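You operate a simulated robot arm through the tools that you are given. There is no shell and no other tool. Be economical: measure what you need, move in short steps, check, and stop when the job is done.

Carry out the task below with a simulated two-armed robot. There is one attempt and no reset: what you move stays moved.

Task
On the top of the side table, fold the blue cloth in half.

Only the result counts: the job must be done as asked and must still hold three seconds after the hand-in. Knocking over, shifting, dropping, spilling or breaking anything else fails it. Flat cloth is picked up by pressing the open fingertips on it (5 to 10 N) and closing them slowly along it; thin cloth reads only 2 to 8 mm in the jaws.

Robot
Two 7-joint arms with two-finger parallel grippers on one trunk, on a base that drives. Base frame: it is fixed to the floor where the robot stands at the start and does not move with it; the origin is under the middle of the robot, x ahead of it, y to its left, z up; the surface under the hand at the start is at about z = 750. Lengths are in mm, angles in degrees, forces in N, time in s.
The left shoulder is at the start at [60, 265, 1062], the right one opposite. With the tool pointing down near the work surface each hand reaches from about 380 to 860 mm from the robot's upright axis, wherever it stands, measured 20 degrees to its own side. Places, roughly: top of the side table [600, 300, 800]. Payload 3.43 kg a hand.
The TCP of each hand is the grasp point between the finger pads, 34 mm short of the fingertips. In the tool frame z runs along the fingers and y along their closing line. The gripper opens to 128 mm. The fingers are 24 mm wide and 12 mm thick; the gripper's body (48 by 130 mm) begins 96 mm behind the TCP.
Orientation is that of the tool frame in the base frame, as [roll, pitch, yaw] about the fixed x, y, z axes, in that order (R = Rz(yaw) Ry(pitch) Rx(roll)). With the fingers straight down and closing along the base's y, the tool's x points along the base's -x, its y along +y and its z along -z.

Tools
- The arms move only by the tool step_arm. It takes "left_series", "right_series" or both (then of equal length, played together; a hand with none holds still); each is a list of rows, each an object of numbers (a shift or turn left out is 0, a gripper value left out holds the last): "dx", "dy", "dz": the shift along the tool's x, y, z in units of 150 mm (1.0 is 150 mm); "ax", "ay", "az": the turn, a rotation vector about the tool's x, y, z in units of 45 degrees (1.0 is 45 degrees); "claw": the gripper command, from -1 (shut) to 1 (fully open), values between in proportion. In form: [{"dx": .., "dy": .., "dz": .., "ax": .., "ay": .., "az": .., "claw": ..}, ...]. A call has 1 to 12 rows; each row is the pose to reach, as a shift and turn from the pose commanded when the call began, along the tool's axes at that moment. A call with a number of a shift or a turn outside -1 to 1 is refused whole. Rows are played at 5 a second. More than 50 mm and 8.6 degrees between two rows, or a gripper value outside its range, and nothing of the call is played. A pose out of reach is approached as far as the arm can. The call stops where the force on the tool passes 40 N (or 10 N more than at its start, if that is more) or the arm is blocked; 0.2 s more then pass. Each finger travels about 153 mm/s and halts on what it meets, pressing with about 31 N; the grip force reading is that of the motor and also rises with nothing between the fingers. The clock runs only during rows and for 0.2 s after the last one: add rows that repeat a pose to give the fingers time. It gives the time, the measured TCP pose, the force on the tool (base axes), the opening and the grip force at its end, in the units of the frame above (readings bear some noise), with the torque about the TCP (base axes, N m) and any sound that the robot's microphone picked up, and new pictures: "pictures" is both (left out), scene, wrist or none (wrist: the cameras of the hands that moved).
- Cameras (640 x 400 px; columns grow to the right, rows downward): "scene" is now at [104.6, 72.7, 1297.6]; the picture's right is [-0.58, -0.81, 0.07], its down [-0.52, 0.31, -0.79] and it looks along [0.62, -0.50, -0.60] (base axes); focal length 286 px, centre (320, 200). "left" rides on the left gripper at [76, 11, -160] in its tool frame; the picture's right is [-0.15, 0.99, 0.00], its down [-0.88, -0.13, -0.46] and it looks along [-0.45, -0.07, 0.89] (tool axes); focal length 234 px, centre (320, 200). "right" rides on the right gripper at [76, -11, -160] in its tool frame; the picture's right is [0.15, 0.99, 0.00], its down [-0.88, 0.13, -0.46] and it looks along [-0.45, 0.07, 0.89] (tool axes); focal length 234 px, centre (320, 200). There is no depth. A picture from a camera that has moved, and an enlarged one, comes with that camera's place and axes in the base frame and with its lens.
- lift_body(by): slides the trunk up (or, below 0, down) by that many mm; the arms and the scene camera ride with it, the base frame stays. It gives what a move gives, with no picture.
- drive_base(legs): drives the robot by 1 to 6 legs, each [ahead, left, turn to the left] in mm, mm and degrees, along the robot's own axes; the way and the turn of a leg run together, so that a leg with both is an arc; at most 1500 mm and 180 degrees a leg. The arms and the cameras ride along, it lands a little off, and it stops where it bumps. It gives what a move gives, and a new picture of the scene camera.
- head_to(pan, tilt): turns the head with the scene camera to pan (to the left, within 86 degrees either way) and tilt (down, from -29 to 69), counted from straight ahead of the robot. It gives what a move gives, and a new picture of the scene camera.
- inspect(camera, box): a new picture of the part [left, top, right, bottom] of that camera's present view, enlarged. It takes no simulated time.
- hand_in(): hands the job in; it is judged then, once.

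Go step by step. Nothing tells you exact positions but the pictures and the camera data: compare them with the known pose of the tool, close in by small moves and look again before you grip or let go. The budget is 120 turns and 260 pictures, counting those below and the enlarged ones. Unless the task says otherwise, let go and move clear before handing in, and close with one line.

The tools are called after ">>>" as a command line: name --argument value ..., lists and objects as JSON in quotes. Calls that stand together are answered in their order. step_arm: Moves the arms, as the interface text tells. Its arguments: {"type":"object","properties":{"left_series":{"type":"array","items":{"type":"object","properties":{"dx":{"type":"number"},"dy":{"type":"number"},"dz":{"type":"number"},"ax":{"type":"number"},"ay":{"type":"number"},"az":{"type":"number"},"claw":{"type":"number"}}}},"right_series":{"type":"array","items":{"type":"object","properties":{"dx":{"type":"number"},"dy":{"type":"number"},"dz":{"type":"number"},"ax":{"type":"number"},"ay":{"type":"number"},"az":{"type":"number"},"claw":{"type":"number"}}}},"pictures":{"type":"string","enum":["both","scene","wrist","none"]}},"required":[]} The other tools are called the same way: lift_body (by) slides the trunk up or down; drive_base (legs) drives the base; head_to (pan, tilt) turns the head that bears the scene camera; inspect (camera, box) takes an enlarged picture of a part of a camera's view; hand_in () hands the job in.

At the start:

```text
time_s: 0.0
left_eef_pos: [612.9, 70.1, 987.7]
left_tool_rot: [-178.7, 0.8, 178.8]
left_contact_force: [-0.5, -0.5, 0.7]
left_moment: [0.02, -0.01, -0.02]
left_grip_width: 127.8
left_gripper_force: 0.1
right_eef_pos: [385.9, -292.2, 932.0]
right_tool_rot: [-178.4, 2.9, 175.7]
right_contact_force: [0.4, -0.6, 0.3]
right_moment: [0.02, 0.0, 0.02]
right_grip_width: 127.9
right_gripper_force: 0.1
trunk travel left (down, up): [-550.0, 390.0]
robot x, y, heading: [-13.7, 14.2, -1.1]
head pan, tilt: [-34.3, 40.3]
```

scene: 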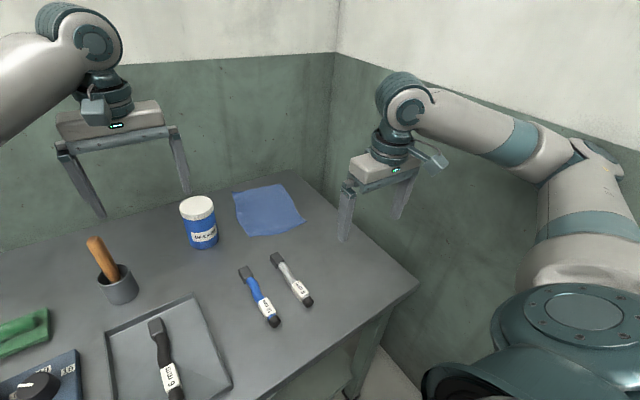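
right: 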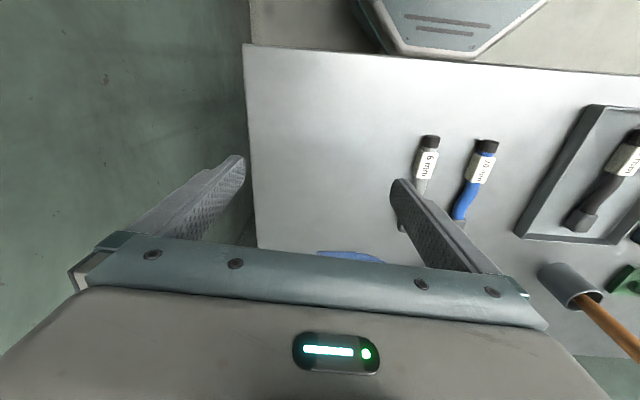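
left: 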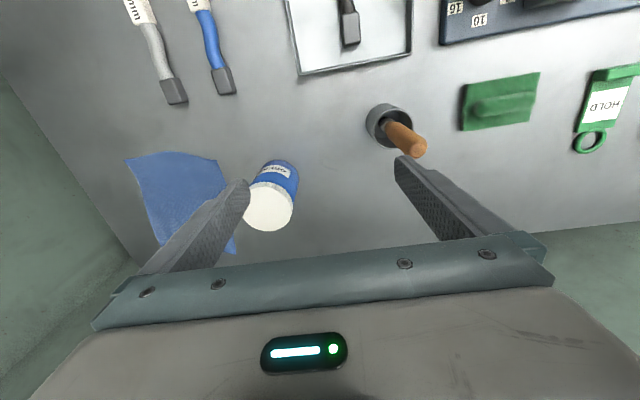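

The blue cloth appears at about [708, -219] on the table in front of me. The side table is said to be near [600, 300, 800], so I look around before deciding which surface is meant.

>>> head_to --pan 35 --tilt 40

>>> head_to --pan 0 --tilt 45

```text
time_s: 1.4
left_eef_pos: [616.5, 40.2, 982.5]
left_tool_rot: [177.4, 1.1, -179.4]
left_contact_force: [0.4, 0.6, 0.0]
left_moment: [0.02, 0.02, 0.04]
left_grip_width: 127.8
left_gripper_force: 0.1
right_eef_pos: [409.2, -320.9, 912.3]
right_tool_rot: [-179.8, 3.2, 174.9]
right_contact_force: [-0.1, 0.8, 0.5]
right_moment: [0.0, 0.0, 0.01]
right_grip_width: 128.1
right_gripper_force: 0.1
trunk travel left (down, up): [-550.0, 390.0]
robot x, y, heading: [2.4, 23.0, 0.4]
head pan, tilt: [35.0, 40.0]
camera scene: at [112.4, 177.7, 1289.2], right [0.58, -0.81, 0.07], down [-0.52, -0.44, -0.73], along [0.63, 0.39, -0.68], focal length 286 px, centre (320, 200)
```

scene: 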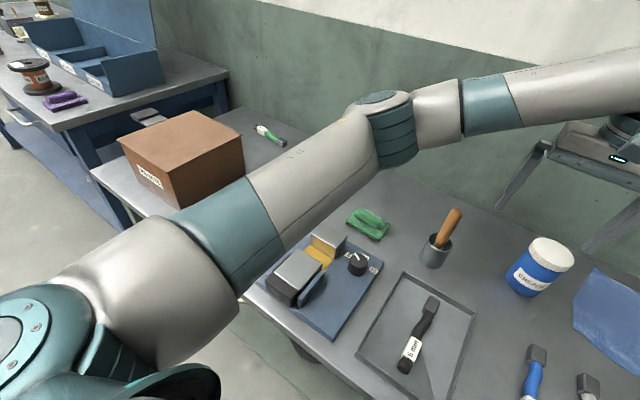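

```text
time_s: 2.4
left_eef_pos: [616.5, 40.3, 981.2]
left_tool_rot: [177.5, 1.1, -179.3]
left_contact_force: [-0.5, -0.1, -0.6]
left_moment: [-0.01, -0.01, 0.04]
left_grip_width: 128.2
left_gripper_force: 0.1
right_eef_pos: [409.6, -320.2, 911.8]
right_tool_rot: [-179.7, 3.2, 174.8]
right_contact_force: [-0.3, 0.8, 0.2]
right_moment: [0.02, 0.02, 0.0]
right_grip_width: 127.8
right_gripper_force: 0.1
trunk travel left (down, up): [-550.0, 390.0]
robot x, y, heading: [-2.1, 20.4, 0.5]
head pan, tilt: [0.0, 45.0]
camera scene: at [124.6, 128.7, 1286.2], right [0.01, -1.0, 0.09], down [-0.7, -0.07, -0.71], along [0.71, -0.05, -0.7], focal length 286 px, centre (320, 200)
```

scene: 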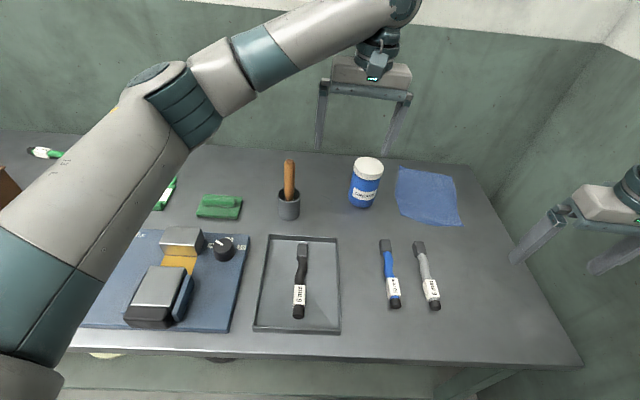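

The table in front runs from about y=-390 to y=1000, so it is the side table and the cloth is already on it. I take a closer look at the cloth.

>>> inspect --camera "scene" --box '[340, 140, 500, 240]'

>>> inspect --camera "left" --box '[60, 100, 380, 300]'

```text
4.00 times, centred on (420, 190) of scene
camera zoom: at [124.6, 128.7, 1286.2], right [0.01, -1.0, 0.09], down [-0.7, -0.07, -0.71], along [0.71, -0.05, -0.7], focal length 1143 px, centre (-80, 240)
```

zoom: 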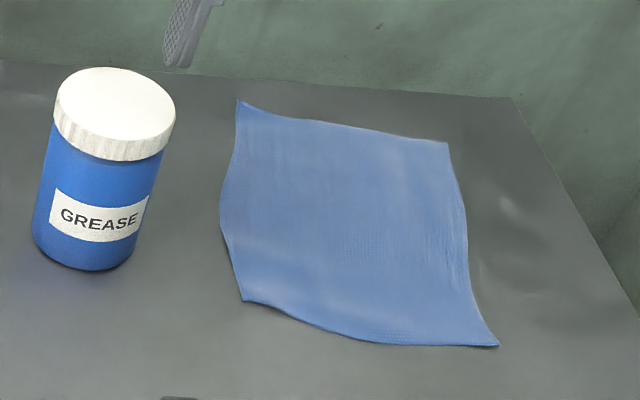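

```text
2.00 times, centred on (220, 200) of left
camera zoom: at [537.5, 43.4, 1139.7], right [0.13, 0.99, 0.05], down [0.87, -0.14, 0.47], along [0.47, -0.02, -0.88], focal length 468 px, centre (520, 200)
```

zoom: 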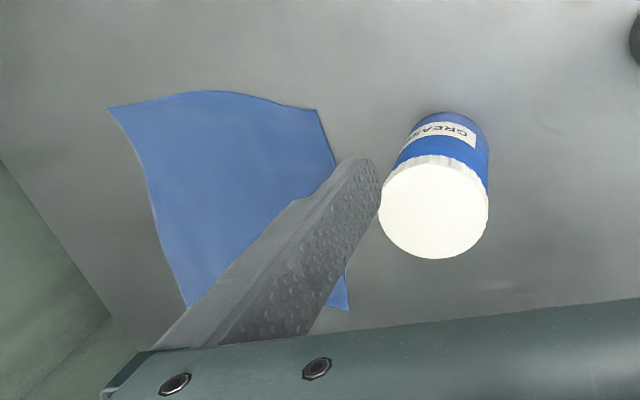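

The cloth measures about 165 by 215 mm. Its corners are near [607,-287], [633,-122], [848,-161] and [816,-321]. The far corners are at the limit of my reach, so I check how much room the base has in front of the table and toward the right wall.

>>> head_to --pan 0 --tilt 69

>>> head_to --pan -70 --tilt 50

```text
time_s: 3.3
left_eef_pos: [616.9, 39.8, 981.5]
left_tool_rot: [177.6, 1.1, -179.3]
left_contact_force: [-0.1, -0.2, 0.2]
left_moment: [-0.02, 0.0, 0.02]
left_grip_width: 128.2
left_gripper_force: 0.0
right_eef_pos: [410.2, -321.7, 912.3]
right_tool_rot: [-179.6, 3.3, 174.8]
right_contact_force: [0.0, 0.0, 1.0]
right_moment: [0.0, -0.01, 0.0]
right_grip_width: 128.0
right_gripper_force: 0.0
trunk travel left (down, up): [-550.0, 390.0]
robot x, y, heading: [1.9, 20.0, 0.5]
head pan, tilt: [0.0, 68.8]
camera scene: at [99.4, 126.0, 1257.4], right [0.01, -1.0, 0.09], down [-0.93, -0.04, -0.36], along [0.37, -0.08, -0.93], focal length 286 px, centre (320, 200)
```

scene: 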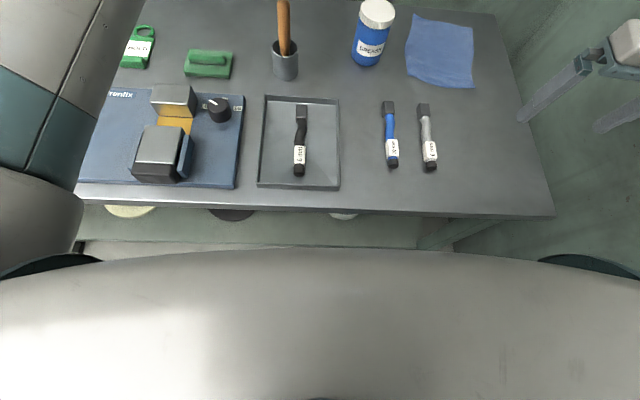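

```text
time_s: 4.7
left_eef_pos: [616.1, 39.1, 982.9]
left_tool_rot: [177.6, 1.1, -179.3]
left_contact_force: [-0.1, 0.2, 0.1]
left_moment: [0.0, 0.02, 0.03]
left_grip_width: 127.9
left_gripper_force: 0.0
right_eef_pos: [409.5, -320.9, 912.2]
right_tool_rot: [-179.6, 3.3, 174.9]
right_contact_force: [0.7, 0.1, -0.1]
right_moment: [-0.01, 0.0, 0.03]
right_grip_width: 127.9
right_gripper_force: 0.1
trunk travel left (down, up): [-550.0, 390.0]
robot x, y, heading: [-1.1, 22.8, 0.5]
head pan, tilt: [-70.0, 50.0]
camera scene: at [70.6, 55.6, 1285.4], right [-0.94, -0.35, 0.03], down [-0.27, 0.66, -0.7], along [0.23, -0.67, -0.71], focal length 286 px, centre (320, 200)
```

scene: 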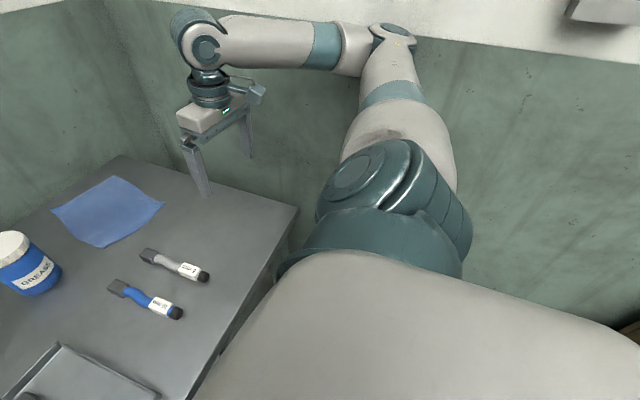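

The floor in front is clear and the right wall looks far enough away. I turn right 10° to line up with the cloth, then drive ahead about 80 mm.

>>> drive_base --legs '[[0, 0, -10.5]]'

>>> drive_base --legs '[[80, 0, 0]]'

>>> head_to --pan -5 --tilt 45

```text
time_s: 5.4
left_eef_pos: [629.3, -18.4, 963.5]
left_tool_rot: [170.6, 2.0, -177.1]
left_contact_force: [2.7, 3.4, 0.1]
left_moment: [-0.42, 0.31, 0.04]
left_grip_width: 128.1
left_gripper_force: 0.0
right_eef_pos: [426.6, -410.3, 860.4]
right_tool_rot: [-179.4, 0.1, 173.3]
right_contact_force: [-0.1, 0.2, 1.3]
right_moment: [0.0, 0.01, 0.0]
right_grip_width: 127.9
right_gripper_force: 0.0
trunk travel left (down, up): [-550.0, 390.0]
robot x, y, heading: [15.8, 49.1, 2.9]
head pan, tilt: [-70.0, 50.0]
stopped in leg 1: the robot was blocked; the commanded pose is now the measured one
camera scene: at [86.8, 60.4, 1284.7], right [-0.92, -0.39, 0.02], down [-0.29, 0.66, -0.69], along [0.25, -0.64, -0.72], focal length 286 px, centre (320, 200)
```

scene: 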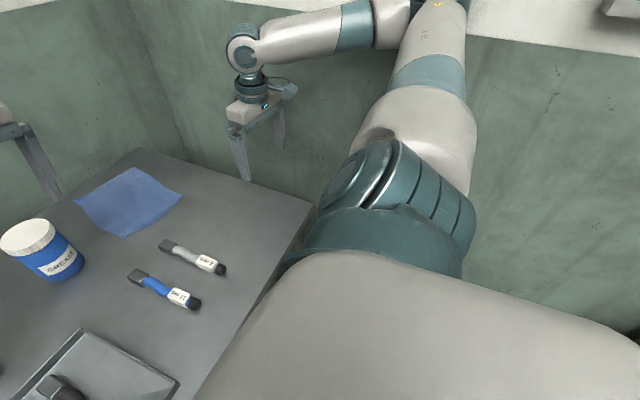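

```text
time_s: 6.1
left_eef_pos: [652.9, -47.1, 942.1]
left_tool_rot: [166.0, 2.4, -174.5]
left_contact_force: [-0.3, -1.3, -0.2]
left_moment: [0.06, -0.03, 0.04]
left_grip_width: 128.5
left_gripper_force: 0.0
right_eef_pos: [447.2, -467.2, 815.2]
right_tool_rot: [177.3, 0.8, 173.9]
right_contact_force: [0.3, 0.2, 0.8]
right_moment: [-0.06, -0.04, -0.03]
right_grip_width: 128.2
right_gripper_force: 0.2
trunk travel left (down, up): [-550.0, 390.0]
robot x, y, heading: [25.2, 58.8, 3.9]
head pan, tilt: [-70.0, 50.0]
stopped in leg 1: the robot was blocked; the commanded pose is now the measured one
camera scene: at [100.1, 57.6, 1280.8], right [-0.92, -0.4, 0.02], down [-0.3, 0.66, -0.68], along [0.26, -0.63, -0.73], focal length 286 px, centre (320, 200)
```

scene: 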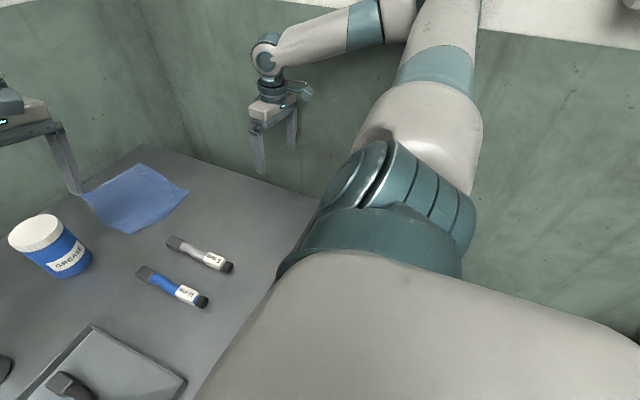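

```text
time_s: 7.5
left_eef_pos: [649.4, -48.0, 943.0]
left_tool_rot: [166.3, 2.3, -174.4]
left_contact_force: [0.0, 0.6, 0.0]
left_moment: [0.02, 0.0, 0.04]
left_grip_width: 128.0
left_gripper_force: 0.0
right_eef_pos: [446.3, -461.0, 819.8]
right_tool_rot: [177.2, 0.9, 174.4]
right_contact_force: [0.0, 0.0, 0.6]
right_moment: [0.03, 0.0, 0.0]
right_grip_width: 127.9
right_gripper_force: 0.0
trunk travel left (down, up): [-550.0, 390.0]
robot x, y, heading: [24.0, 55.3, 3.7]
head pan, tilt: [-5.0, 45.0]
camera scene: at [146.7, 127.1, 1284.4], right [-0.02, -1.0, 0.06], down [-0.7, -0.03, -0.71], along [0.71, -0.06, -0.7], focal length 286 px, centre (320, 200)
```

scene: 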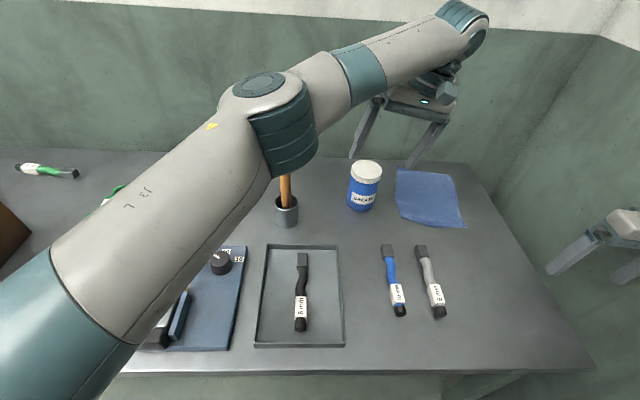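

The base was blocked and got pushed left and forward instead, probably because the right elbow or the base touches something. I look to the right and down for the contact.

>>> head_to --pan -86 --tilt 25

>>> head_to --pan 80 --tilt 40

```text
time_s: 9.0
left_eef_pos: [648.2, -48.6, 943.5]
left_tool_rot: [166.4, 2.4, -174.4]
left_contact_force: [-0.2, 0.0, 1.2]
left_moment: [0.02, 0.04, -0.02]
left_grip_width: 128.0
left_gripper_force: 0.0
right_eef_pos: [446.9, -460.3, 818.7]
right_tool_rot: [177.1, 0.9, 174.4]
right_contact_force: [0.3, -0.8, -0.3]
right_moment: [0.01, 0.01, 0.0]
right_grip_width: 128.1
right_gripper_force: 0.0
trunk travel left (down, up): [-550.0, 390.0]
robot x, y, heading: [24.1, 53.0, 3.6]
head pan, tilt: [-85.9, 25.0]
camera scene: at [77.7, 39.7, 1319.9], right [-0.99, -0.14, 0.0], down [-0.05, 0.36, -0.93], along [0.13, -0.92, -0.37], focal length 286 px, centre (320, 200)
```

scene: 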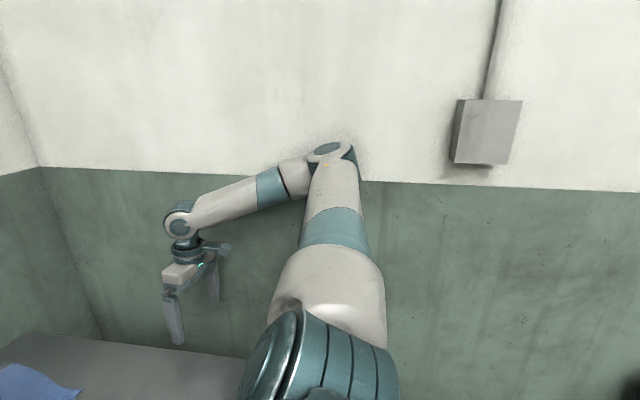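

```text
time_s: 11.5
left_eef_pos: [648.0, -47.8, 942.8]
left_tool_rot: [166.4, 2.2, -174.4]
left_contact_force: [0.2, 0.4, 0.5]
left_moment: [-0.03, 0.06, 0.03]
left_grip_width: 128.0
left_gripper_force: 0.2
right_eef_pos: [445.4, -458.8, 819.3]
right_tool_rot: [177.2, 0.9, 174.4]
right_contact_force: [0.2, -0.4, -0.8]
right_moment: [0.03, -0.01, 0.02]
right_grip_width: 127.9
right_gripper_force: 0.1
trunk travel left (down, up): [-550.0, 390.0]
robot x, y, heading: [20.9, 53.2, 3.7]
head pan, tilt: [80.0, 40.0]
camera scene: at [74.7, 213.7, 1286.1], right [0.99, -0.11, 0.01], down [-0.07, -0.68, -0.73], along [0.09, 0.72, -0.69], focal length 286 px, centre (320, 200)
```

scene: 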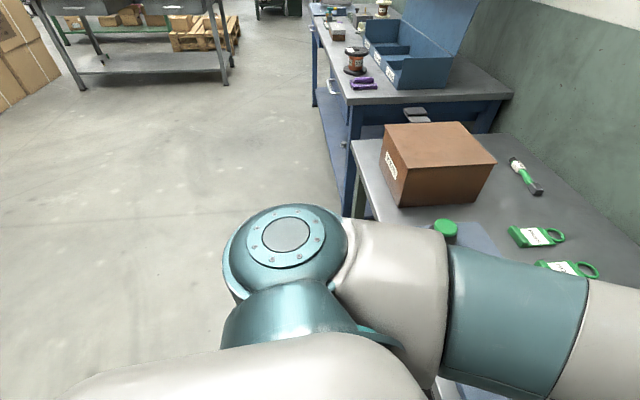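

The right elbow is resting against the right wall, which explains the blocked drive. I raise the right hand and bring it inward and ahead so the elbow tucks in, and move the left hand out of the way and level it.

>>> step_arm --left_series '[{"dy": 0.2, "dz": -0.1, "ax": -0.1}, {"dy": 0.4, "dz": -0.2, "ax": -0.2}, {"dy": 0.6, "dz": -0.2, "ax": -0.3}, {"dy": 0.8, "dz": -0.2, "ax": -0.3}, {"dy": 0.8, "dz": -0.2, "ax": -0.3}, {"dy": 0.8, "dz": -0.2, "ax": -0.3}, {"dy": 0.8, "dz": -0.2, "ax": -0.3}]' --right_series '[{"dz": -0.25}, {"dz": -0.5}, {"dz": -0.7}, {"dz": -0.8, "dx": -0.2, "dy": 0.2}, {"dz": -0.8, "dx": -0.4, "dy": 0.4}, {"dz": -0.8, "dx": -0.6, "dy": 0.6}, {"dz": -0.8, "dx": -0.8, "dy": 0.8}]' --pictures "none"

>>> head_to --pan -80 --tilt 30

```text
time_s: 11.9
left_eef_pos: [678.2, -6.2, 944.8]
left_tool_rot: [163.1, 2.2, -169.2]
left_contact_force: [0.1, -0.4, -0.4]
left_moment: [-0.01, 0.0, 0.0]
left_grip_width: 128.1
left_gripper_force: 0.0
right_eef_pos: [450.1, -479.5, 809.4]
right_tool_rot: [175.2, 0.5, 174.4]
right_contact_force: [-0.9, 0.0, 0.4]
right_moment: [-0.1, -0.09, -0.02]
right_grip_width: 128.1
right_gripper_force: 0.1
trunk travel left (down, up): [-550.0, 390.0]
robot x, y, heading: [19.2, 61.6, 3.9]
head pan, tilt: [80.0, 40.0]
stopped in row 1 (left hand): the arm was blocked; the commanded pose is now the measured one
```

```text
time_s: 14.3
left_eef_pos: [673.6, -11.9, 943.9]
left_tool_rot: [163.5, 2.3, -170.0]
left_contact_force: [-0.2, -0.7, 0.1]
left_moment: [0.01, -0.02, 0.01]
left_grip_width: 127.9
left_gripper_force: 0.0
right_eef_pos: [448.5, -474.1, 811.3]
right_tool_rot: [175.2, 0.5, 174.7]
right_contact_force: [0.8, -0.3, 0.2]
right_moment: [0.01, -0.01, 0.01]
right_grip_width: 128.1
right_gripper_force: 0.1
trunk travel left (down, up): [-550.0, 390.0]
robot x, y, heading: [25.0, 59.4, 3.9]
head pan, tilt: [-80.0, 30.0]
camera scene: at [87.1, 41.1, 1310.4], right [-0.97, -0.24, 0.01], down [-0.12, 0.44, -0.89], along [0.21, -0.87, -0.45], focal length 286 px, centre (320, 200)
```

scene: 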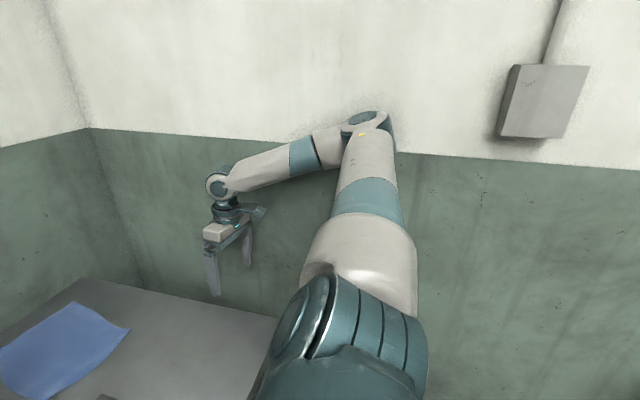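

The right wall is at about y = -590 and the right elbow presses against it. I strafe the base left to free it.

>>> drive_base --legs '[[0, 150, 0]]'

```text
time_s: 15.1
left_eef_pos: [702.7, 31.5, 939.1]
left_tool_rot: [161.7, 2.4, -164.6]
left_contact_force: [-1.0, -0.6, 0.1]
left_moment: [0.1, -0.07, -0.04]
left_grip_width: 127.9
left_gripper_force: 0.0
right_eef_pos: [454.0, -494.2, 791.5]
right_tool_rot: [174.1, 0.4, 174.2]
right_contact_force: [-1.1, 0.9, 0.2]
right_moment: [-0.07, -0.01, -0.04]
right_grip_width: 127.9
right_gripper_force: 0.0
trunk travel left (down, up): [-550.0, 390.0]
robot x, y, heading: [22.7, 74.9, 4.1]
head pan, tilt: [-80.0, 30.0]
stopped in leg 1: the robot was blocked; the commanded pose is now the measured one
camera scene: at [90.2, 37.4, 1307.4], right [-0.97, -0.25, 0.0], down [-0.12, 0.45, -0.88], along [0.22, -0.86, -0.47], focal length 286 px, centre (320, 200)
```

scene: 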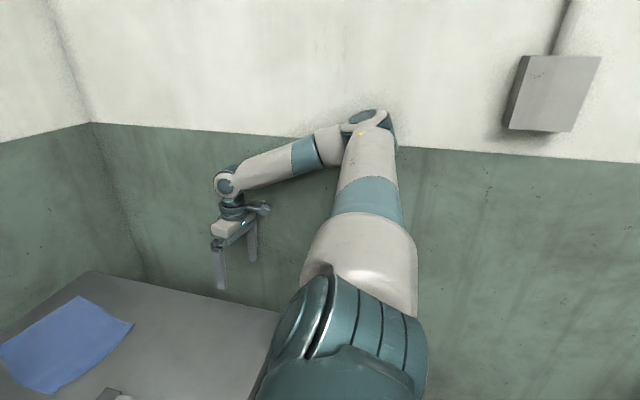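

The head stays near y≈124 while the base creeps left, so the robot was leaning left, pushed by the elbow, and is now coming upright. The right fingertips are almost level with the tabletop beside its edge, so I raise the right hand before driving further left.

>>> step_arm --right_series '[{"dz": -0.1}, {"dz": -0.2}, {"dz": -0.3}, {"dz": -0.4}, {"dz": -0.5}, {"dz": -0.6}, {"dz": -0.7}]' --pictures "scene"

```text
time_s: 16.9
left_eef_pos: [696.5, 14.0, 936.8]
left_tool_rot: [161.4, 2.2, -166.9]
left_contact_force: [-0.3, 1.0, -0.6]
left_moment: [0.01, 0.01, 0.0]
left_grip_width: 128.1
left_gripper_force: 0.1
right_eef_pos: [458.7, -486.8, 886.6]
right_tool_rot: [172.5, -0.3, 175.1]
right_contact_force: [-0.2, 0.7, -0.6]
right_moment: [-0.02, -0.01, 0.0]
right_grip_width: 128.0
right_gripper_force: 0.0
trunk travel left (down, up): [-550.0, 390.0]
robot x, y, heading: [19.8, 90.2, 4.4]
head pan, tilt: [-80.0, 30.0]
stopped in row 7 (right hand): the arm was blocked; the commanded pose is now the measured one
camera scene: at [97.6, 31.3, 1309.1], right [-0.97, -0.25, 0.01], down [-0.13, 0.46, -0.88], along [0.21, -0.85, -0.48], focal length 286 px, centre (320, 200)
```

scene: 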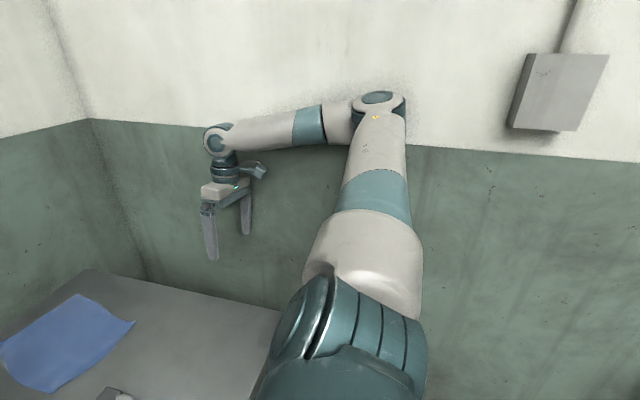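

The right hand rose. Now I bring it inward and ahead to take the elbow off the wall.

>>> step_arm --right_series '[{"dx": -0.1, "dy": 0.1}, {"dx": -0.2, "dy": 0.2}, {"dx": -0.3, "dy": 0.3}, {"dx": -0.4, "dy": 0.4}, {"dx": -0.5, "dy": 0.5}, {"dx": -0.6, "dy": 0.6}, {"dx": -0.7, "dy": 0.7}, {"dx": -0.8, "dy": 0.8}]' --pictures "scene"

```text
time_s: 18.6
left_eef_pos: [696.8, -12.9, 932.5]
left_tool_rot: [160.1, 2.6, -166.9]
left_contact_force: [-0.3, 0.2, 0.5]
left_moment: [-0.04, -0.01, 0.0]
left_grip_width: 128.2
left_gripper_force: 0.0
right_eef_pos: [587.1, -404.2, 887.7]
right_tool_rot: [171.2, -0.1, 175.2]
right_contact_force: [-0.8, 0.5, 0.5]
right_moment: [-0.02, -0.06, 0.01]
right_grip_width: 127.9
right_gripper_force: 0.0
trunk travel left (down, up): [-550.0, 390.0]
robot x, y, heading: [27.3, 78.5, 4.4]
head pan, tilt: [-80.0, 30.0]
camera scene: at [96.2, -4.2, 1303.2], right [-0.97, -0.25, 0.0], down [-0.12, 0.48, -0.87], along [0.21, -0.84, -0.5], focal length 286 px, centre (320, 200)
```

scene: 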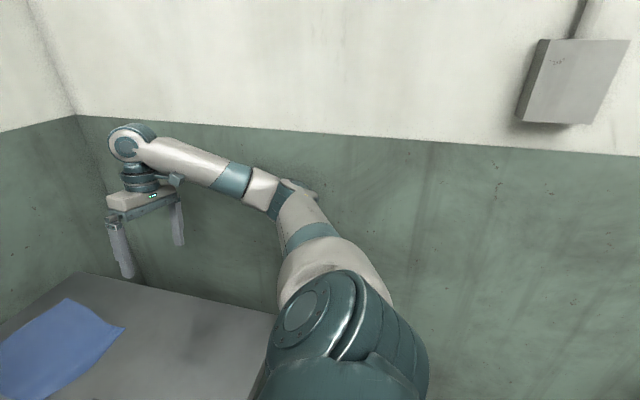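

The head is now above the base, so the robot is upright. I drive left to gain clearance from the wall.

>>> drive_base --legs '[[-20, 100, 0]]'

```text
time_s: 19.8
left_eef_pos: [667.0, 85.7, 932.4]
left_tool_rot: [160.2, 2.6, -167.0]
left_contact_force: [0.2, -0.4, -0.7]
left_moment: [-0.03, -0.05, 0.0]
left_grip_width: 127.8
left_gripper_force: 0.0
right_eef_pos: [557.2, -306.2, 887.8]
right_tool_rot: [171.3, -0.3, 174.9]
right_contact_force: [0.0, 0.5, 0.4]
right_moment: [0.0, 0.0, 0.0]
right_grip_width: 128.0
right_gripper_force: 0.0
trunk travel left (down, up): [-550.0, 390.0]
robot x, y, heading: [-4.5, 179.8, 4.1]
head pan, tilt: [-80.0, 30.0]
camera scene: at [67.7, 96.3, 1303.4], right [-0.97, -0.24, 0.0], down [-0.12, 0.48, -0.87], along [0.21, -0.84, -0.5], focal length 286 px, centre (320, 200)
```

scene: 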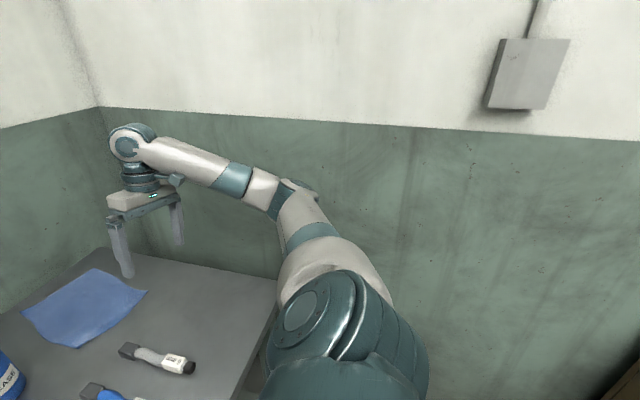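

The base is free now and the robot is upright. I raise both hands and level their tilt before turning.

>>> step_arm --left_series '[{"dz": -0.12, "ax": -0.11}, {"dz": -0.24, "ax": -0.22}, {"dz": -0.36, "ax": -0.33}, {"dz": -0.48, "ax": -0.44}, {"dz": -0.48, "ax": -0.44}]' --right_series '[{"dz": -0.15, "ax": -0.05, "dy": 0.1}, {"dz": -0.3, "ax": -0.1, "dy": 0.2}, {"dz": -0.45, "ax": -0.15, "dy": 0.3}, {"dz": -0.6, "ax": -0.2, "dy": 0.4}, {"dz": -0.7, "ax": -0.2, "dy": 0.5}]' --pictures "none"

```text
time_s: 21.0
left_eef_pos: [611.6, 144.6, 975.8]
left_tool_rot: [140.3, 2.6, -167.1]
left_contact_force: [0.3, -0.7, -0.2]
left_moment: [0.0, 0.01, 0.04]
left_grip_width: 127.9
left_gripper_force: 0.0
left hand out of reach, approached as far as the arm can: row 1, 2, 3, 4, 5
right_eef_pos: [562.7, -247.9, 1002.6]
right_tool_rot: [162.3, -0.1, 175.0]
right_contact_force: [0.2, 0.3, -0.3]
right_moment: [-0.01, 0.02, 0.03]
right_grip_width: 128.2
right_gripper_force: 0.0
trunk travel left (down, up): [-550.0, 390.0]
robot x, y, heading: [-5.0, 179.9, 4.0]
head pan, tilt: [-80.0, 30.0]
```

The tilt correction went the wrong way, so I reverse it.

>>> step_arm --left_series '[{"ax": 0.15}, {"ax": 0.3}, {"ax": 0.45}, {"ax": 0.6}, {"ax": 0.75}, {"ax": 0.88}, {"ax": 0.88}]' --right_series '[{"ax": 0.1}, {"ax": 0.2}, {"ax": 0.3}, {"ax": 0.4}, {"ax": 0.4}, {"ax": 0.4}, {"ax": 0.4}]' --pictures "none"

```text
time_s: 22.6
left_eef_pos: [611.1, 144.4, 977.6]
left_tool_rot: [180.0, 2.6, -167.0]
left_contact_force: [0.0, 0.1, 0.1]
left_moment: [0.03, 0.0, 0.0]
left_grip_width: 127.8
left_gripper_force: 0.0
right_eef_pos: [562.6, -249.0, 1003.7]
right_tool_rot: [-179.6, -0.3, 174.9]
right_contact_force: [0.2, 0.1, 0.4]
right_moment: [0.0, -0.05, -0.01]
right_grip_width: 127.8
right_gripper_force: 0.0
trunk travel left (down, up): [-550.0, 390.0]
robot x, y, heading: [-5.0, 181.0, 4.3]
head pan, tilt: [-80.0, 30.0]
```

Both hands are level. I bring the right hand inward and start turning the wrists so the fingers will close along the fold direction.

>>> step_arm --left_series '[{"az": 0.15}, {"az": 0.3}, {"az": 0.45}, {"az": 0.6}, {"az": 0.75}, {"az": 0.9}, {"az": 1.0}, {"az": 1.0}]' --right_series '[{"az": -0.15, "dy": 0.12}, {"az": -0.3, "dy": 0.25}, {"az": -0.45, "dy": 0.37}, {"az": -0.6, "dy": 0.5}, {"az": -0.75, "dy": 0.62}, {"az": -0.9, "dy": 0.75}, {"az": -1.0, "dy": 0.87}, {"az": -1.0, "dy": 0.95}]' --pictures "none"

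>>> step_arm --left_series '[{"az": 0.15}, {"az": 0.3}, {"az": 0.45}, {"az": 0.6}, {"az": 0.75}, {"az": 0.9}, {"az": 1.0}, {"az": 1.0}]' --right_series '[{"az": -0.15}, {"az": -0.3}, {"az": -0.45}, {"az": -0.6}, {"az": -0.75}, {"az": -0.9}, {"az": -1.0}, {"az": -1.0}]' --pictures "scene"

```text
time_s: 24.4
left_eef_pos: [611.6, 144.9, 978.5]
left_tool_rot: [178.0, 1.7, 147.8]
left_contact_force: [-0.5, 0.5, 0.4]
left_moment: [0.03, -0.01, -0.02]
left_grip_width: 128.0
left_gripper_force: 0.1
right_eef_pos: [576.2, -106.0, 1002.5]
right_tool_rot: [-179.9, -0.3, -140.0]
right_contact_force: [0.6, -0.8, 0.1]
right_moment: [0.02, -0.01, -0.01]
right_grip_width: 128.1
right_gripper_force: 0.2
trunk travel left (down, up): [-550.0, 390.0]
robot x, y, heading: [-4.0, 179.8, 4.0]
head pan, tilt: [-80.0, 30.0]
```

```text
time_s: 26.2
left_eef_pos: [611.1, 144.9, 977.3]
left_tool_rot: [177.4, -0.2, 102.9]
left_contact_force: [0.3, -0.5, 0.7]
left_moment: [0.0, 0.0, -0.01]
left_grip_width: 128.0
left_gripper_force: 0.1
right_eef_pos: [576.0, -108.3, 1002.5]
right_tool_rot: [179.8, -0.3, -95.0]
right_contact_force: [0.4, -0.4, 0.7]
right_moment: [0.0, -0.01, 0.02]
right_grip_width: 128.2
right_gripper_force: 0.1
trunk travel left (down, up): [-550.0, 390.0]
robot x, y, heading: [-4.6, 177.7, 3.8]
head pan, tilt: [-80.0, 30.0]
camera scene: at [67.8, 95.6, 1303.4], right [-0.97, -0.24, 0.0], down [-0.12, 0.48, -0.87], along [0.21, -0.84, -0.5], focal length 286 px, centre (320, 200)
```

scene: 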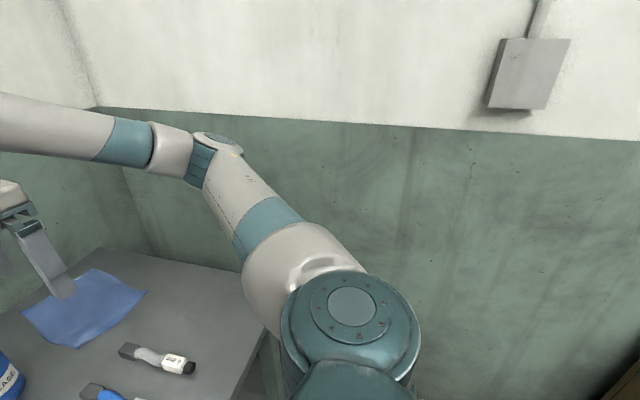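

The wrists turned and the right elbow is well inside. I turn the base right, then shift it toward the cloth.

>>> drive_base --legs '[[0, 0, -24]]'

>>> head_to --pan -5 --tilt 60

```text
time_s: 27.9
left_eef_pos: [542.2, -105.8, 977.0]
left_tool_rot: [177.4, -0.3, 78.8]
left_contact_force: [-0.2, -0.6, -0.3]
left_moment: [-0.01, -0.02, 0.0]
left_grip_width: 128.3
left_gripper_force: 0.0
right_eef_pos: [406.3, -320.7, 1001.8]
right_tool_rot: [179.8, -0.2, -119.4]
right_contact_force: [-0.2, 0.4, -0.4]
right_moment: [0.0, -0.02, 0.0]
right_grip_width: 127.8
right_gripper_force: 0.0
trunk travel left (down, up): [-550.0, 390.0]
robot x, y, heading: [-3.4, 178.1, -20.1]
head pan, tilt: [-80.0, 30.0]
camera scene: at [26.6, 73.1, 1303.4], right [-0.98, 0.18, 0.0], down [0.09, 0.49, -0.87], along [-0.15, -0.85, -0.5], focal length 286 px, centre (320, 200)
```

scene: 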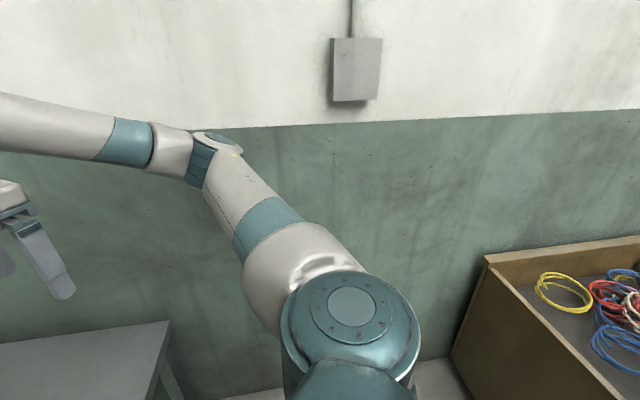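

```text
time_s: 29.3
left_eef_pos: [542.4, -103.8, 977.9]
left_tool_rot: [177.5, -0.3, 78.7]
left_contact_force: [0.3, 1.1, 0.2]
left_moment: [-0.03, -0.01, -0.01]
left_grip_width: 128.0
left_gripper_force: 0.1
right_eef_pos: [407.7, -320.0, 1002.0]
right_tool_rot: [179.8, -0.3, -119.3]
right_contact_force: [0.2, -0.5, -0.2]
right_moment: [-0.06, 0.0, -0.02]
right_grip_width: 127.9
right_gripper_force: 0.0
trunk travel left (down, up): [-550.0, 390.0]
robot x, y, heading: [-4.0, 179.1, -20.4]
head pan, tilt: [-5.0, 60.0]
camera scene: at [103.2, 134.1, 1261.3], right [-0.43, -0.91, 0.0], down [-0.78, 0.37, -0.5], along [0.45, -0.21, -0.87], focal length 286 px, centre (320, 200)
```

scene: 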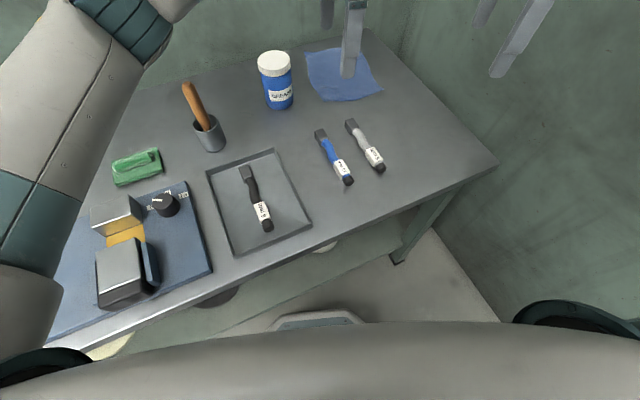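

The base front nearly reaches the table's front plane, so I can only come a little closer. I bring the hands to where they should be after the drive first, so that nothing nears the wall.

>>> step_arm --left_series '[{"dx": 0.2, "dy": 0.05}, {"dx": 0.4, "dy": 0.1}, {"dx": 0.6, "dy": 0.15}, {"dx": 0.84, "dy": 0.2}, {"dx": 0.84, "dy": 0.2}, {"dx": 0.84, "dy": 0.2}]' --right_series '[{"dx": -0.2, "dy": -0.04, "az": -0.1}, {"dx": -0.4, "dy": -0.08, "az": -0.2}, {"dx": -0.6, "dy": -0.12, "az": -0.3}, {"dx": -0.8, "dy": -0.16, "az": -0.4}, {"dx": -1.0, "dy": -0.2, "az": -0.43}, {"dx": -1.0, "dy": -0.2, "az": -0.43}]' --pictures "none"

>>> drive_base --legs '[[50, -125, 0]]'

```text
time_s: 30.7
left_eef_pos: [596.9, 13.4, 978.7]
left_tool_rot: [177.6, -0.2, 78.7]
left_contact_force: [0.4, 0.0, -0.4]
left_moment: [0.0, -0.04, 0.0]
left_grip_width: 127.9
left_gripper_force: 0.1
right_eef_pos: [507.5, -204.6, 1000.5]
right_tool_rot: [179.8, -0.1, -99.8]
right_contact_force: [1.0, 0.1, 0.0]
right_moment: [-0.01, 0.04, 0.0]
right_grip_width: 128.0
right_gripper_force: 0.0
trunk travel left (down, up): [-550.0, 390.0]
robot x, y, heading: [-1.8, 183.5, -20.3]
head pan, tilt: [-5.0, 60.0]
```

```text
time_s: 32.0
left_eef_pos: [601.0, -118.5, 979.1]
left_tool_rot: [177.4, -0.2, 78.8]
left_contact_force: [-0.3, -0.5, -0.7]
left_moment: [0.05, 0.0, 0.02]
left_grip_width: 128.0
left_gripper_force: 0.1
right_eef_pos: [510.8, -338.6, 1000.1]
right_tool_rot: [179.6, -0.2, -99.8]
right_contact_force: [0.8, -0.3, 0.3]
right_moment: [0.05, -0.02, -0.03]
right_grip_width: 128.2
right_gripper_force: 0.0
trunk travel left (down, up): [-550.0, 390.0]
robot x, y, heading: [-0.8, 49.5, -19.8]
head pan, tilt: [-5.0, 60.0]
camera scene: at [107.4, 0.8, 1261.3], right [-0.42, -0.91, 0.0], down [-0.78, 0.37, -0.5], along [0.45, -0.21, -0.87], focal length 286 px, centre (320, 200)
```

scene: 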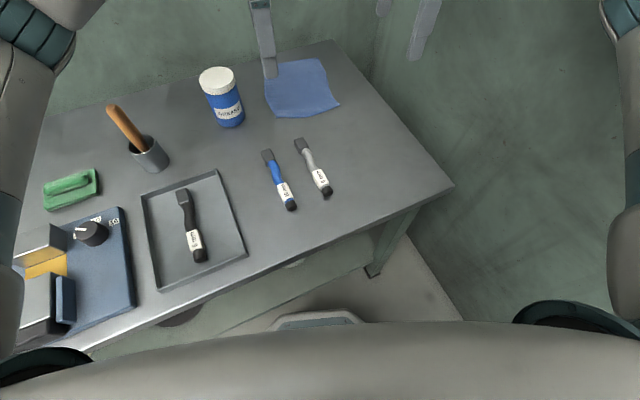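

The base is now at (0, 50) with heading -20°. I creep ahead in small steps.

>>> drive_base --legs '[[35, 0, 0]]'

>>> inspect --camera "scene" --box '[140, 200, 460, 400]'

```text
time_s: 32.9
left_eef_pos: [634.0, -129.8, 978.5]
left_tool_rot: [177.4, -0.2, 78.7]
left_contact_force: [0.2, -0.5, 0.1]
left_moment: [-0.01, 0.0, -0.03]
left_grip_width: 128.1
left_gripper_force: 0.0
right_eef_pos: [543.6, -349.4, 1001.3]
right_tool_rot: [179.7, -0.3, -99.9]
right_contact_force: [-0.9, -0.1, -0.2]
right_moment: [0.02, 0.03, -0.04]
right_grip_width: 128.1
right_gripper_force: 0.0
trunk travel left (down, up): [-550.0, 390.0]
robot x, y, heading: [34.9, 33.0, -20.0]
head pan, tilt: [-5.0, 60.0]
camera scene: at [140.0, -10.2, 1261.4], right [-0.42, -0.91, 0.0], down [-0.78, 0.37, -0.5], along [0.45, -0.21, -0.87], focal length 286 px, centre (320, 200)
```

scene: 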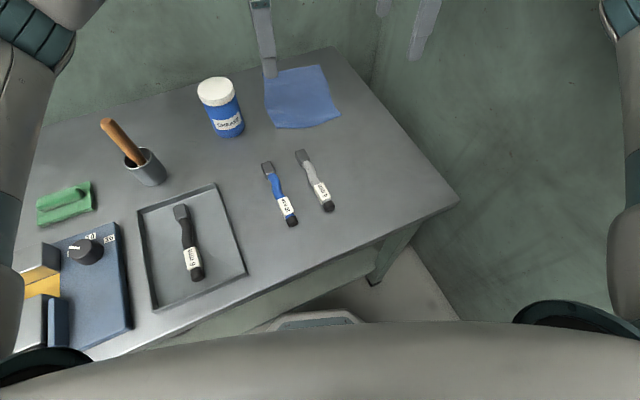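

```text
2.00 times, centred on (300, 300) of scene
camera zoom: at [140.0, -10.2, 1261.4], right [-0.42, -0.91, 0.0], down [-0.78, 0.37, -0.5], along [0.45, -0.21, -0.87], focal length 572 px, centre (360, 0)
```

zoom: 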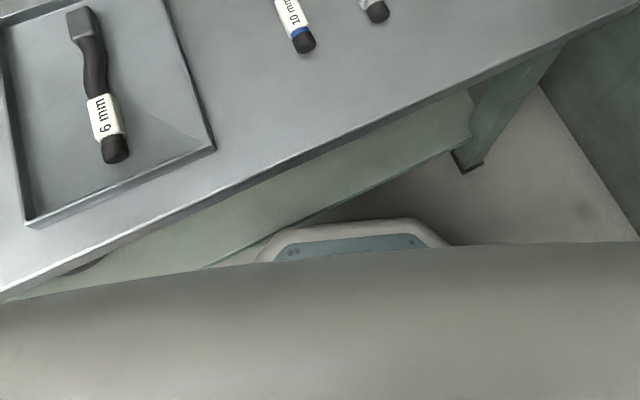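

I'm now at about (35, 33), heading -20°, which is close enough if I also pull the cloth slightly toward me. I bring both hands above the two near corners with the fingers opened about 30 mm.

>>> step_arm --left_series '[{"dx": -0.01, "dy": 0.04, "dz": 0.13, "ax": 0.02, "claw": -0.53}, {"dx": -0.02, "dy": 0.08, "dz": 0.26, "ax": 0.04}, {"dx": -0.03, "dy": 0.12, "dz": 0.4, "ax": 0.058}, {"dx": -0.04, "dy": 0.15, "dz": 0.53, "ax": 0.058}, {"dx": -0.05, "dy": 0.187, "dz": 0.66, "ax": 0.058}, {"dx": -0.05, "dy": 0.187, "dz": 0.787, "ax": 0.058}, {"dx": -0.05, "dy": 0.187, "dz": 0.787, "ax": 0.058}]' --right_series '[{"dx": -0.1, "dy": -0.1, "dz": 0.15, "claw": -0.53}, {"dx": -0.2, "dy": -0.2, "dz": 0.3}, {"dx": -0.3, "dy": -0.3, "dz": 0.45}, {"dx": -0.4, "dy": -0.4, "dz": 0.6}, {"dx": -0.5, "dy": -0.48, "dz": 0.77}, {"dx": -0.588, "dy": -0.533, "dz": 0.94}, {"dx": -0.588, "dy": -0.533, "dz": 0.94}]' --pictures "both"

```text
time_s: 34.5
left_eef_pos: [663.9, -143.9, 860.6]
left_tool_rot: [-180.0, -0.3, 78.8]
left_contact_force: [-0.3, -0.3, 0.2]
left_moment: [0.04, -0.01, -0.05]
left_grip_width: 29.9
left_gripper_force: 0.0
right_eef_pos: [636.3, -276.3, 858.8]
right_tool_rot: [179.8, 0.0, -99.9]
right_contact_force: [-0.3, -0.1, 0.1]
right_moment: [0.01, 0.0, -0.01]
right_grip_width: 30.4
right_gripper_force: 0.0
trunk travel left (down, up): [-550.0, 390.0]
robot x, y, heading: [28.8, 35.3, -19.9]
head pan, tilt: [-5.0, 60.0]
camera scene: at [139.5, -10.7, 1261.4], right [-0.42, -0.91, 0.0], down [-0.78, 0.37, -0.5], along [0.45, -0.21, -0.87], focal length 286 px, centre (320, 200)
camera right: at [635.7, -352.4, 1020.5], right [-1.0, 0.03, 0.0], down [0.02, 0.89, 0.45], along [0.01, 0.45, -0.89], focal length 234 px, centre (320, 200)
camera left: at [689.2, -71.5, 1021.3], right [0.94, -0.34, 0.0], down [-0.3, -0.84, 0.45], along [-0.15, -0.43, -0.89], focal length 234 px, centre (320, 200)
```

scene: 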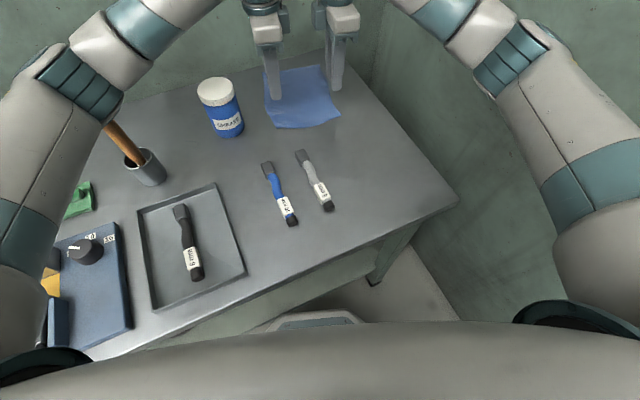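
right: 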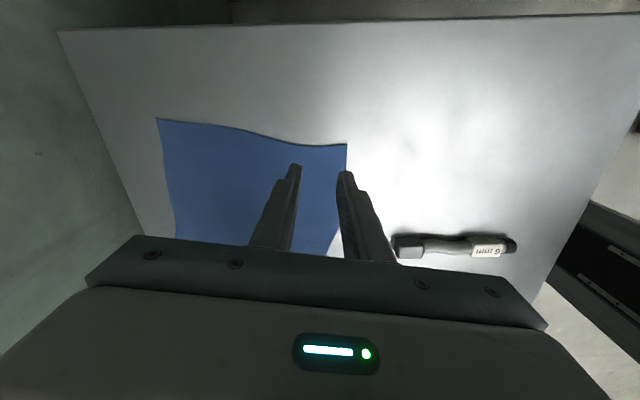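
left: 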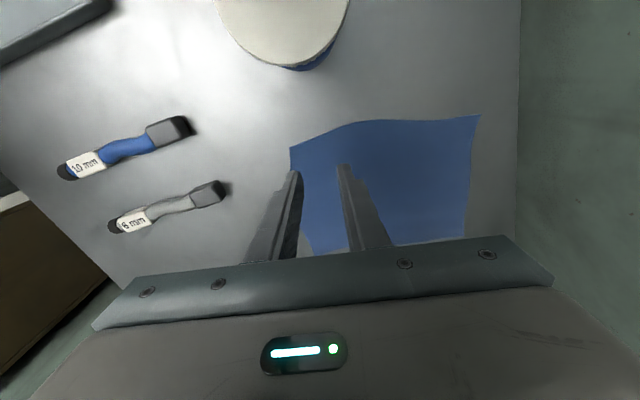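

The wrist views confirm both finger pairs straddle the right spots just inside the near corners. I descend to just above the cloth.

>>> step_arm --left_series '[{"dz": 0.15}, {"dz": 0.3}, {"dz": 0.4}, {"dz": 0.45}, {"dz": 0.45}]' --right_series '[{"dz": 0.15}, {"dz": 0.3}, {"dz": 0.4}, {"dz": 0.44}, {"dz": 0.44}]' --pictures "wrist"

```text
time_s: 35.7
left_eef_pos: [661.1, -146.1, 816.5]
left_tool_rot: [177.8, -0.1, 79.0]
left_contact_force: [-0.9, 0.0, -0.1]
left_moment: [-0.02, 0.01, 0.01]
left_grip_width: 29.9
left_gripper_force: 0.0
right_eef_pos: [628.4, -276.6, 803.6]
right_tool_rot: [-179.4, 0.0, -99.9]
right_contact_force: [-0.6, 0.0, 0.9]
right_moment: [-0.01, 0.04, -0.01]
right_grip_width: 30.2
right_gripper_force: 0.0
trunk travel left (down, up): [-550.0, 390.0]
robot x, y, heading: [32.5, 32.9, -20.1]
head pan, tilt: [-5.0, 60.0]
camera right: at [624.5, -352.1, 963.7], right [-1.0, 0.02, -0.01], down [0.02, 0.89, 0.45], along [0.02, 0.45, -0.89], focal length 234 px, centre (320, 200)
camera left: at [680.7, -71.9, 976.2], right [0.94, -0.33, 0.03], down [-0.31, -0.84, 0.45], along [-0.12, -0.43, -0.89], focal length 234 px, centre (320, 200)
```

right: 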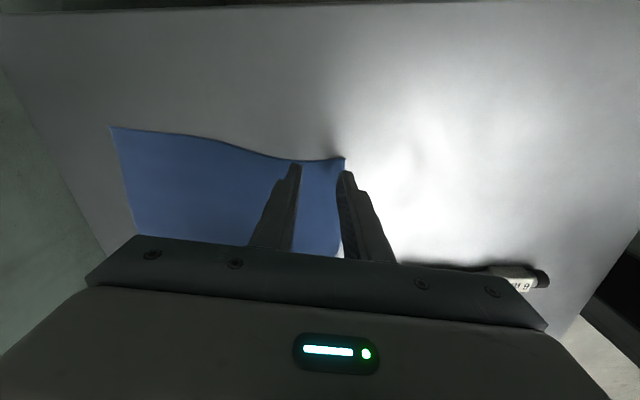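
left: 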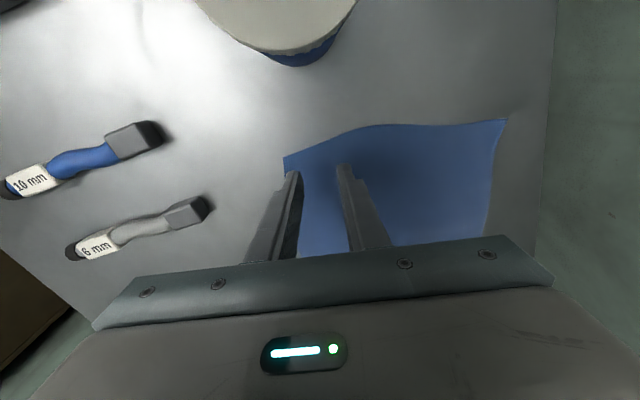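

The hands stopped short of the commanded height with no force. I hold for a moment to see whether they are just lagging.

>>> step_arm --left_series '[{"dz": 0.0}, {"dz": 0.0}, {"dz": 0.0}]' --right_series '[{"dz": 0.0}, {"dz": 0.0}, {"dz": 0.0}]' --pictures "none"

>>> head_to --pan 0 --tilt 35

```text
time_s: 36.5
left_eef_pos: [657.0, -148.5, 808.9]
left_tool_rot: [178.4, -0.3, 78.8]
left_contact_force: [-0.3, -0.6, 1.0]
left_moment: [0.02, 0.0, 0.01]
left_grip_width: 30.0
left_gripper_force: 0.1
right_eef_pos: [627.2, -280.0, 799.6]
right_tool_rot: [-179.4, 0.1, -99.8]
right_contact_force: [0.2, -0.3, -0.8]
right_moment: [0.04, -0.01, 0.0]
right_grip_width: 30.3
right_gripper_force: 0.0
trunk travel left (down, up): [-550.0, 390.0]
robot x, y, heading: [31.2, 36.1, -20.0]
head pan, tilt: [-5.0, 60.0]
```

```text
time_s: 37.4
left_eef_pos: [662.8, -145.1, 806.2]
left_tool_rot: [178.9, -0.2, 78.9]
left_contact_force: [-0.2, 0.4, 0.3]
left_moment: [0.0, 0.01, -0.02]
left_grip_width: 30.2
left_gripper_force: 0.1
right_eef_pos: [631.5, -275.9, 799.5]
right_tool_rot: [-179.9, -0.1, -99.8]
right_contact_force: [0.2, -0.8, -0.1]
right_moment: [0.0, 0.0, 0.0]
right_grip_width: 30.1
right_gripper_force: 0.1
trunk travel left (down, up): [-550.0, 390.0]
robot x, y, heading: [31.0, 38.1, -20.0]
head pan, tilt: [0.0, 35.0]
camera scene: at [152.8, -12.7, 1296.7], right [-0.34, -0.94, 0.0], down [-0.53, 0.2, -0.82], along [0.77, -0.28, -0.57], focal length 286 px, centre (320, 200)
```

scene: 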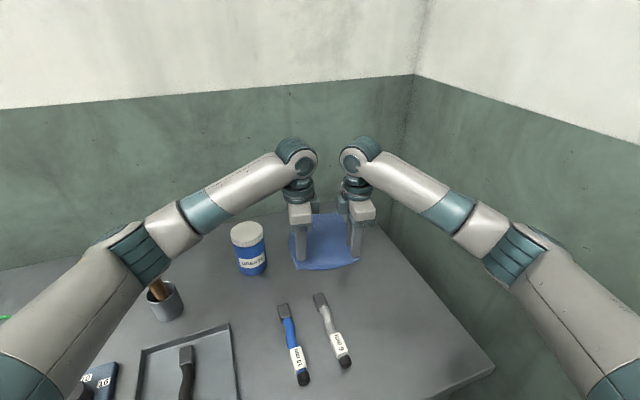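

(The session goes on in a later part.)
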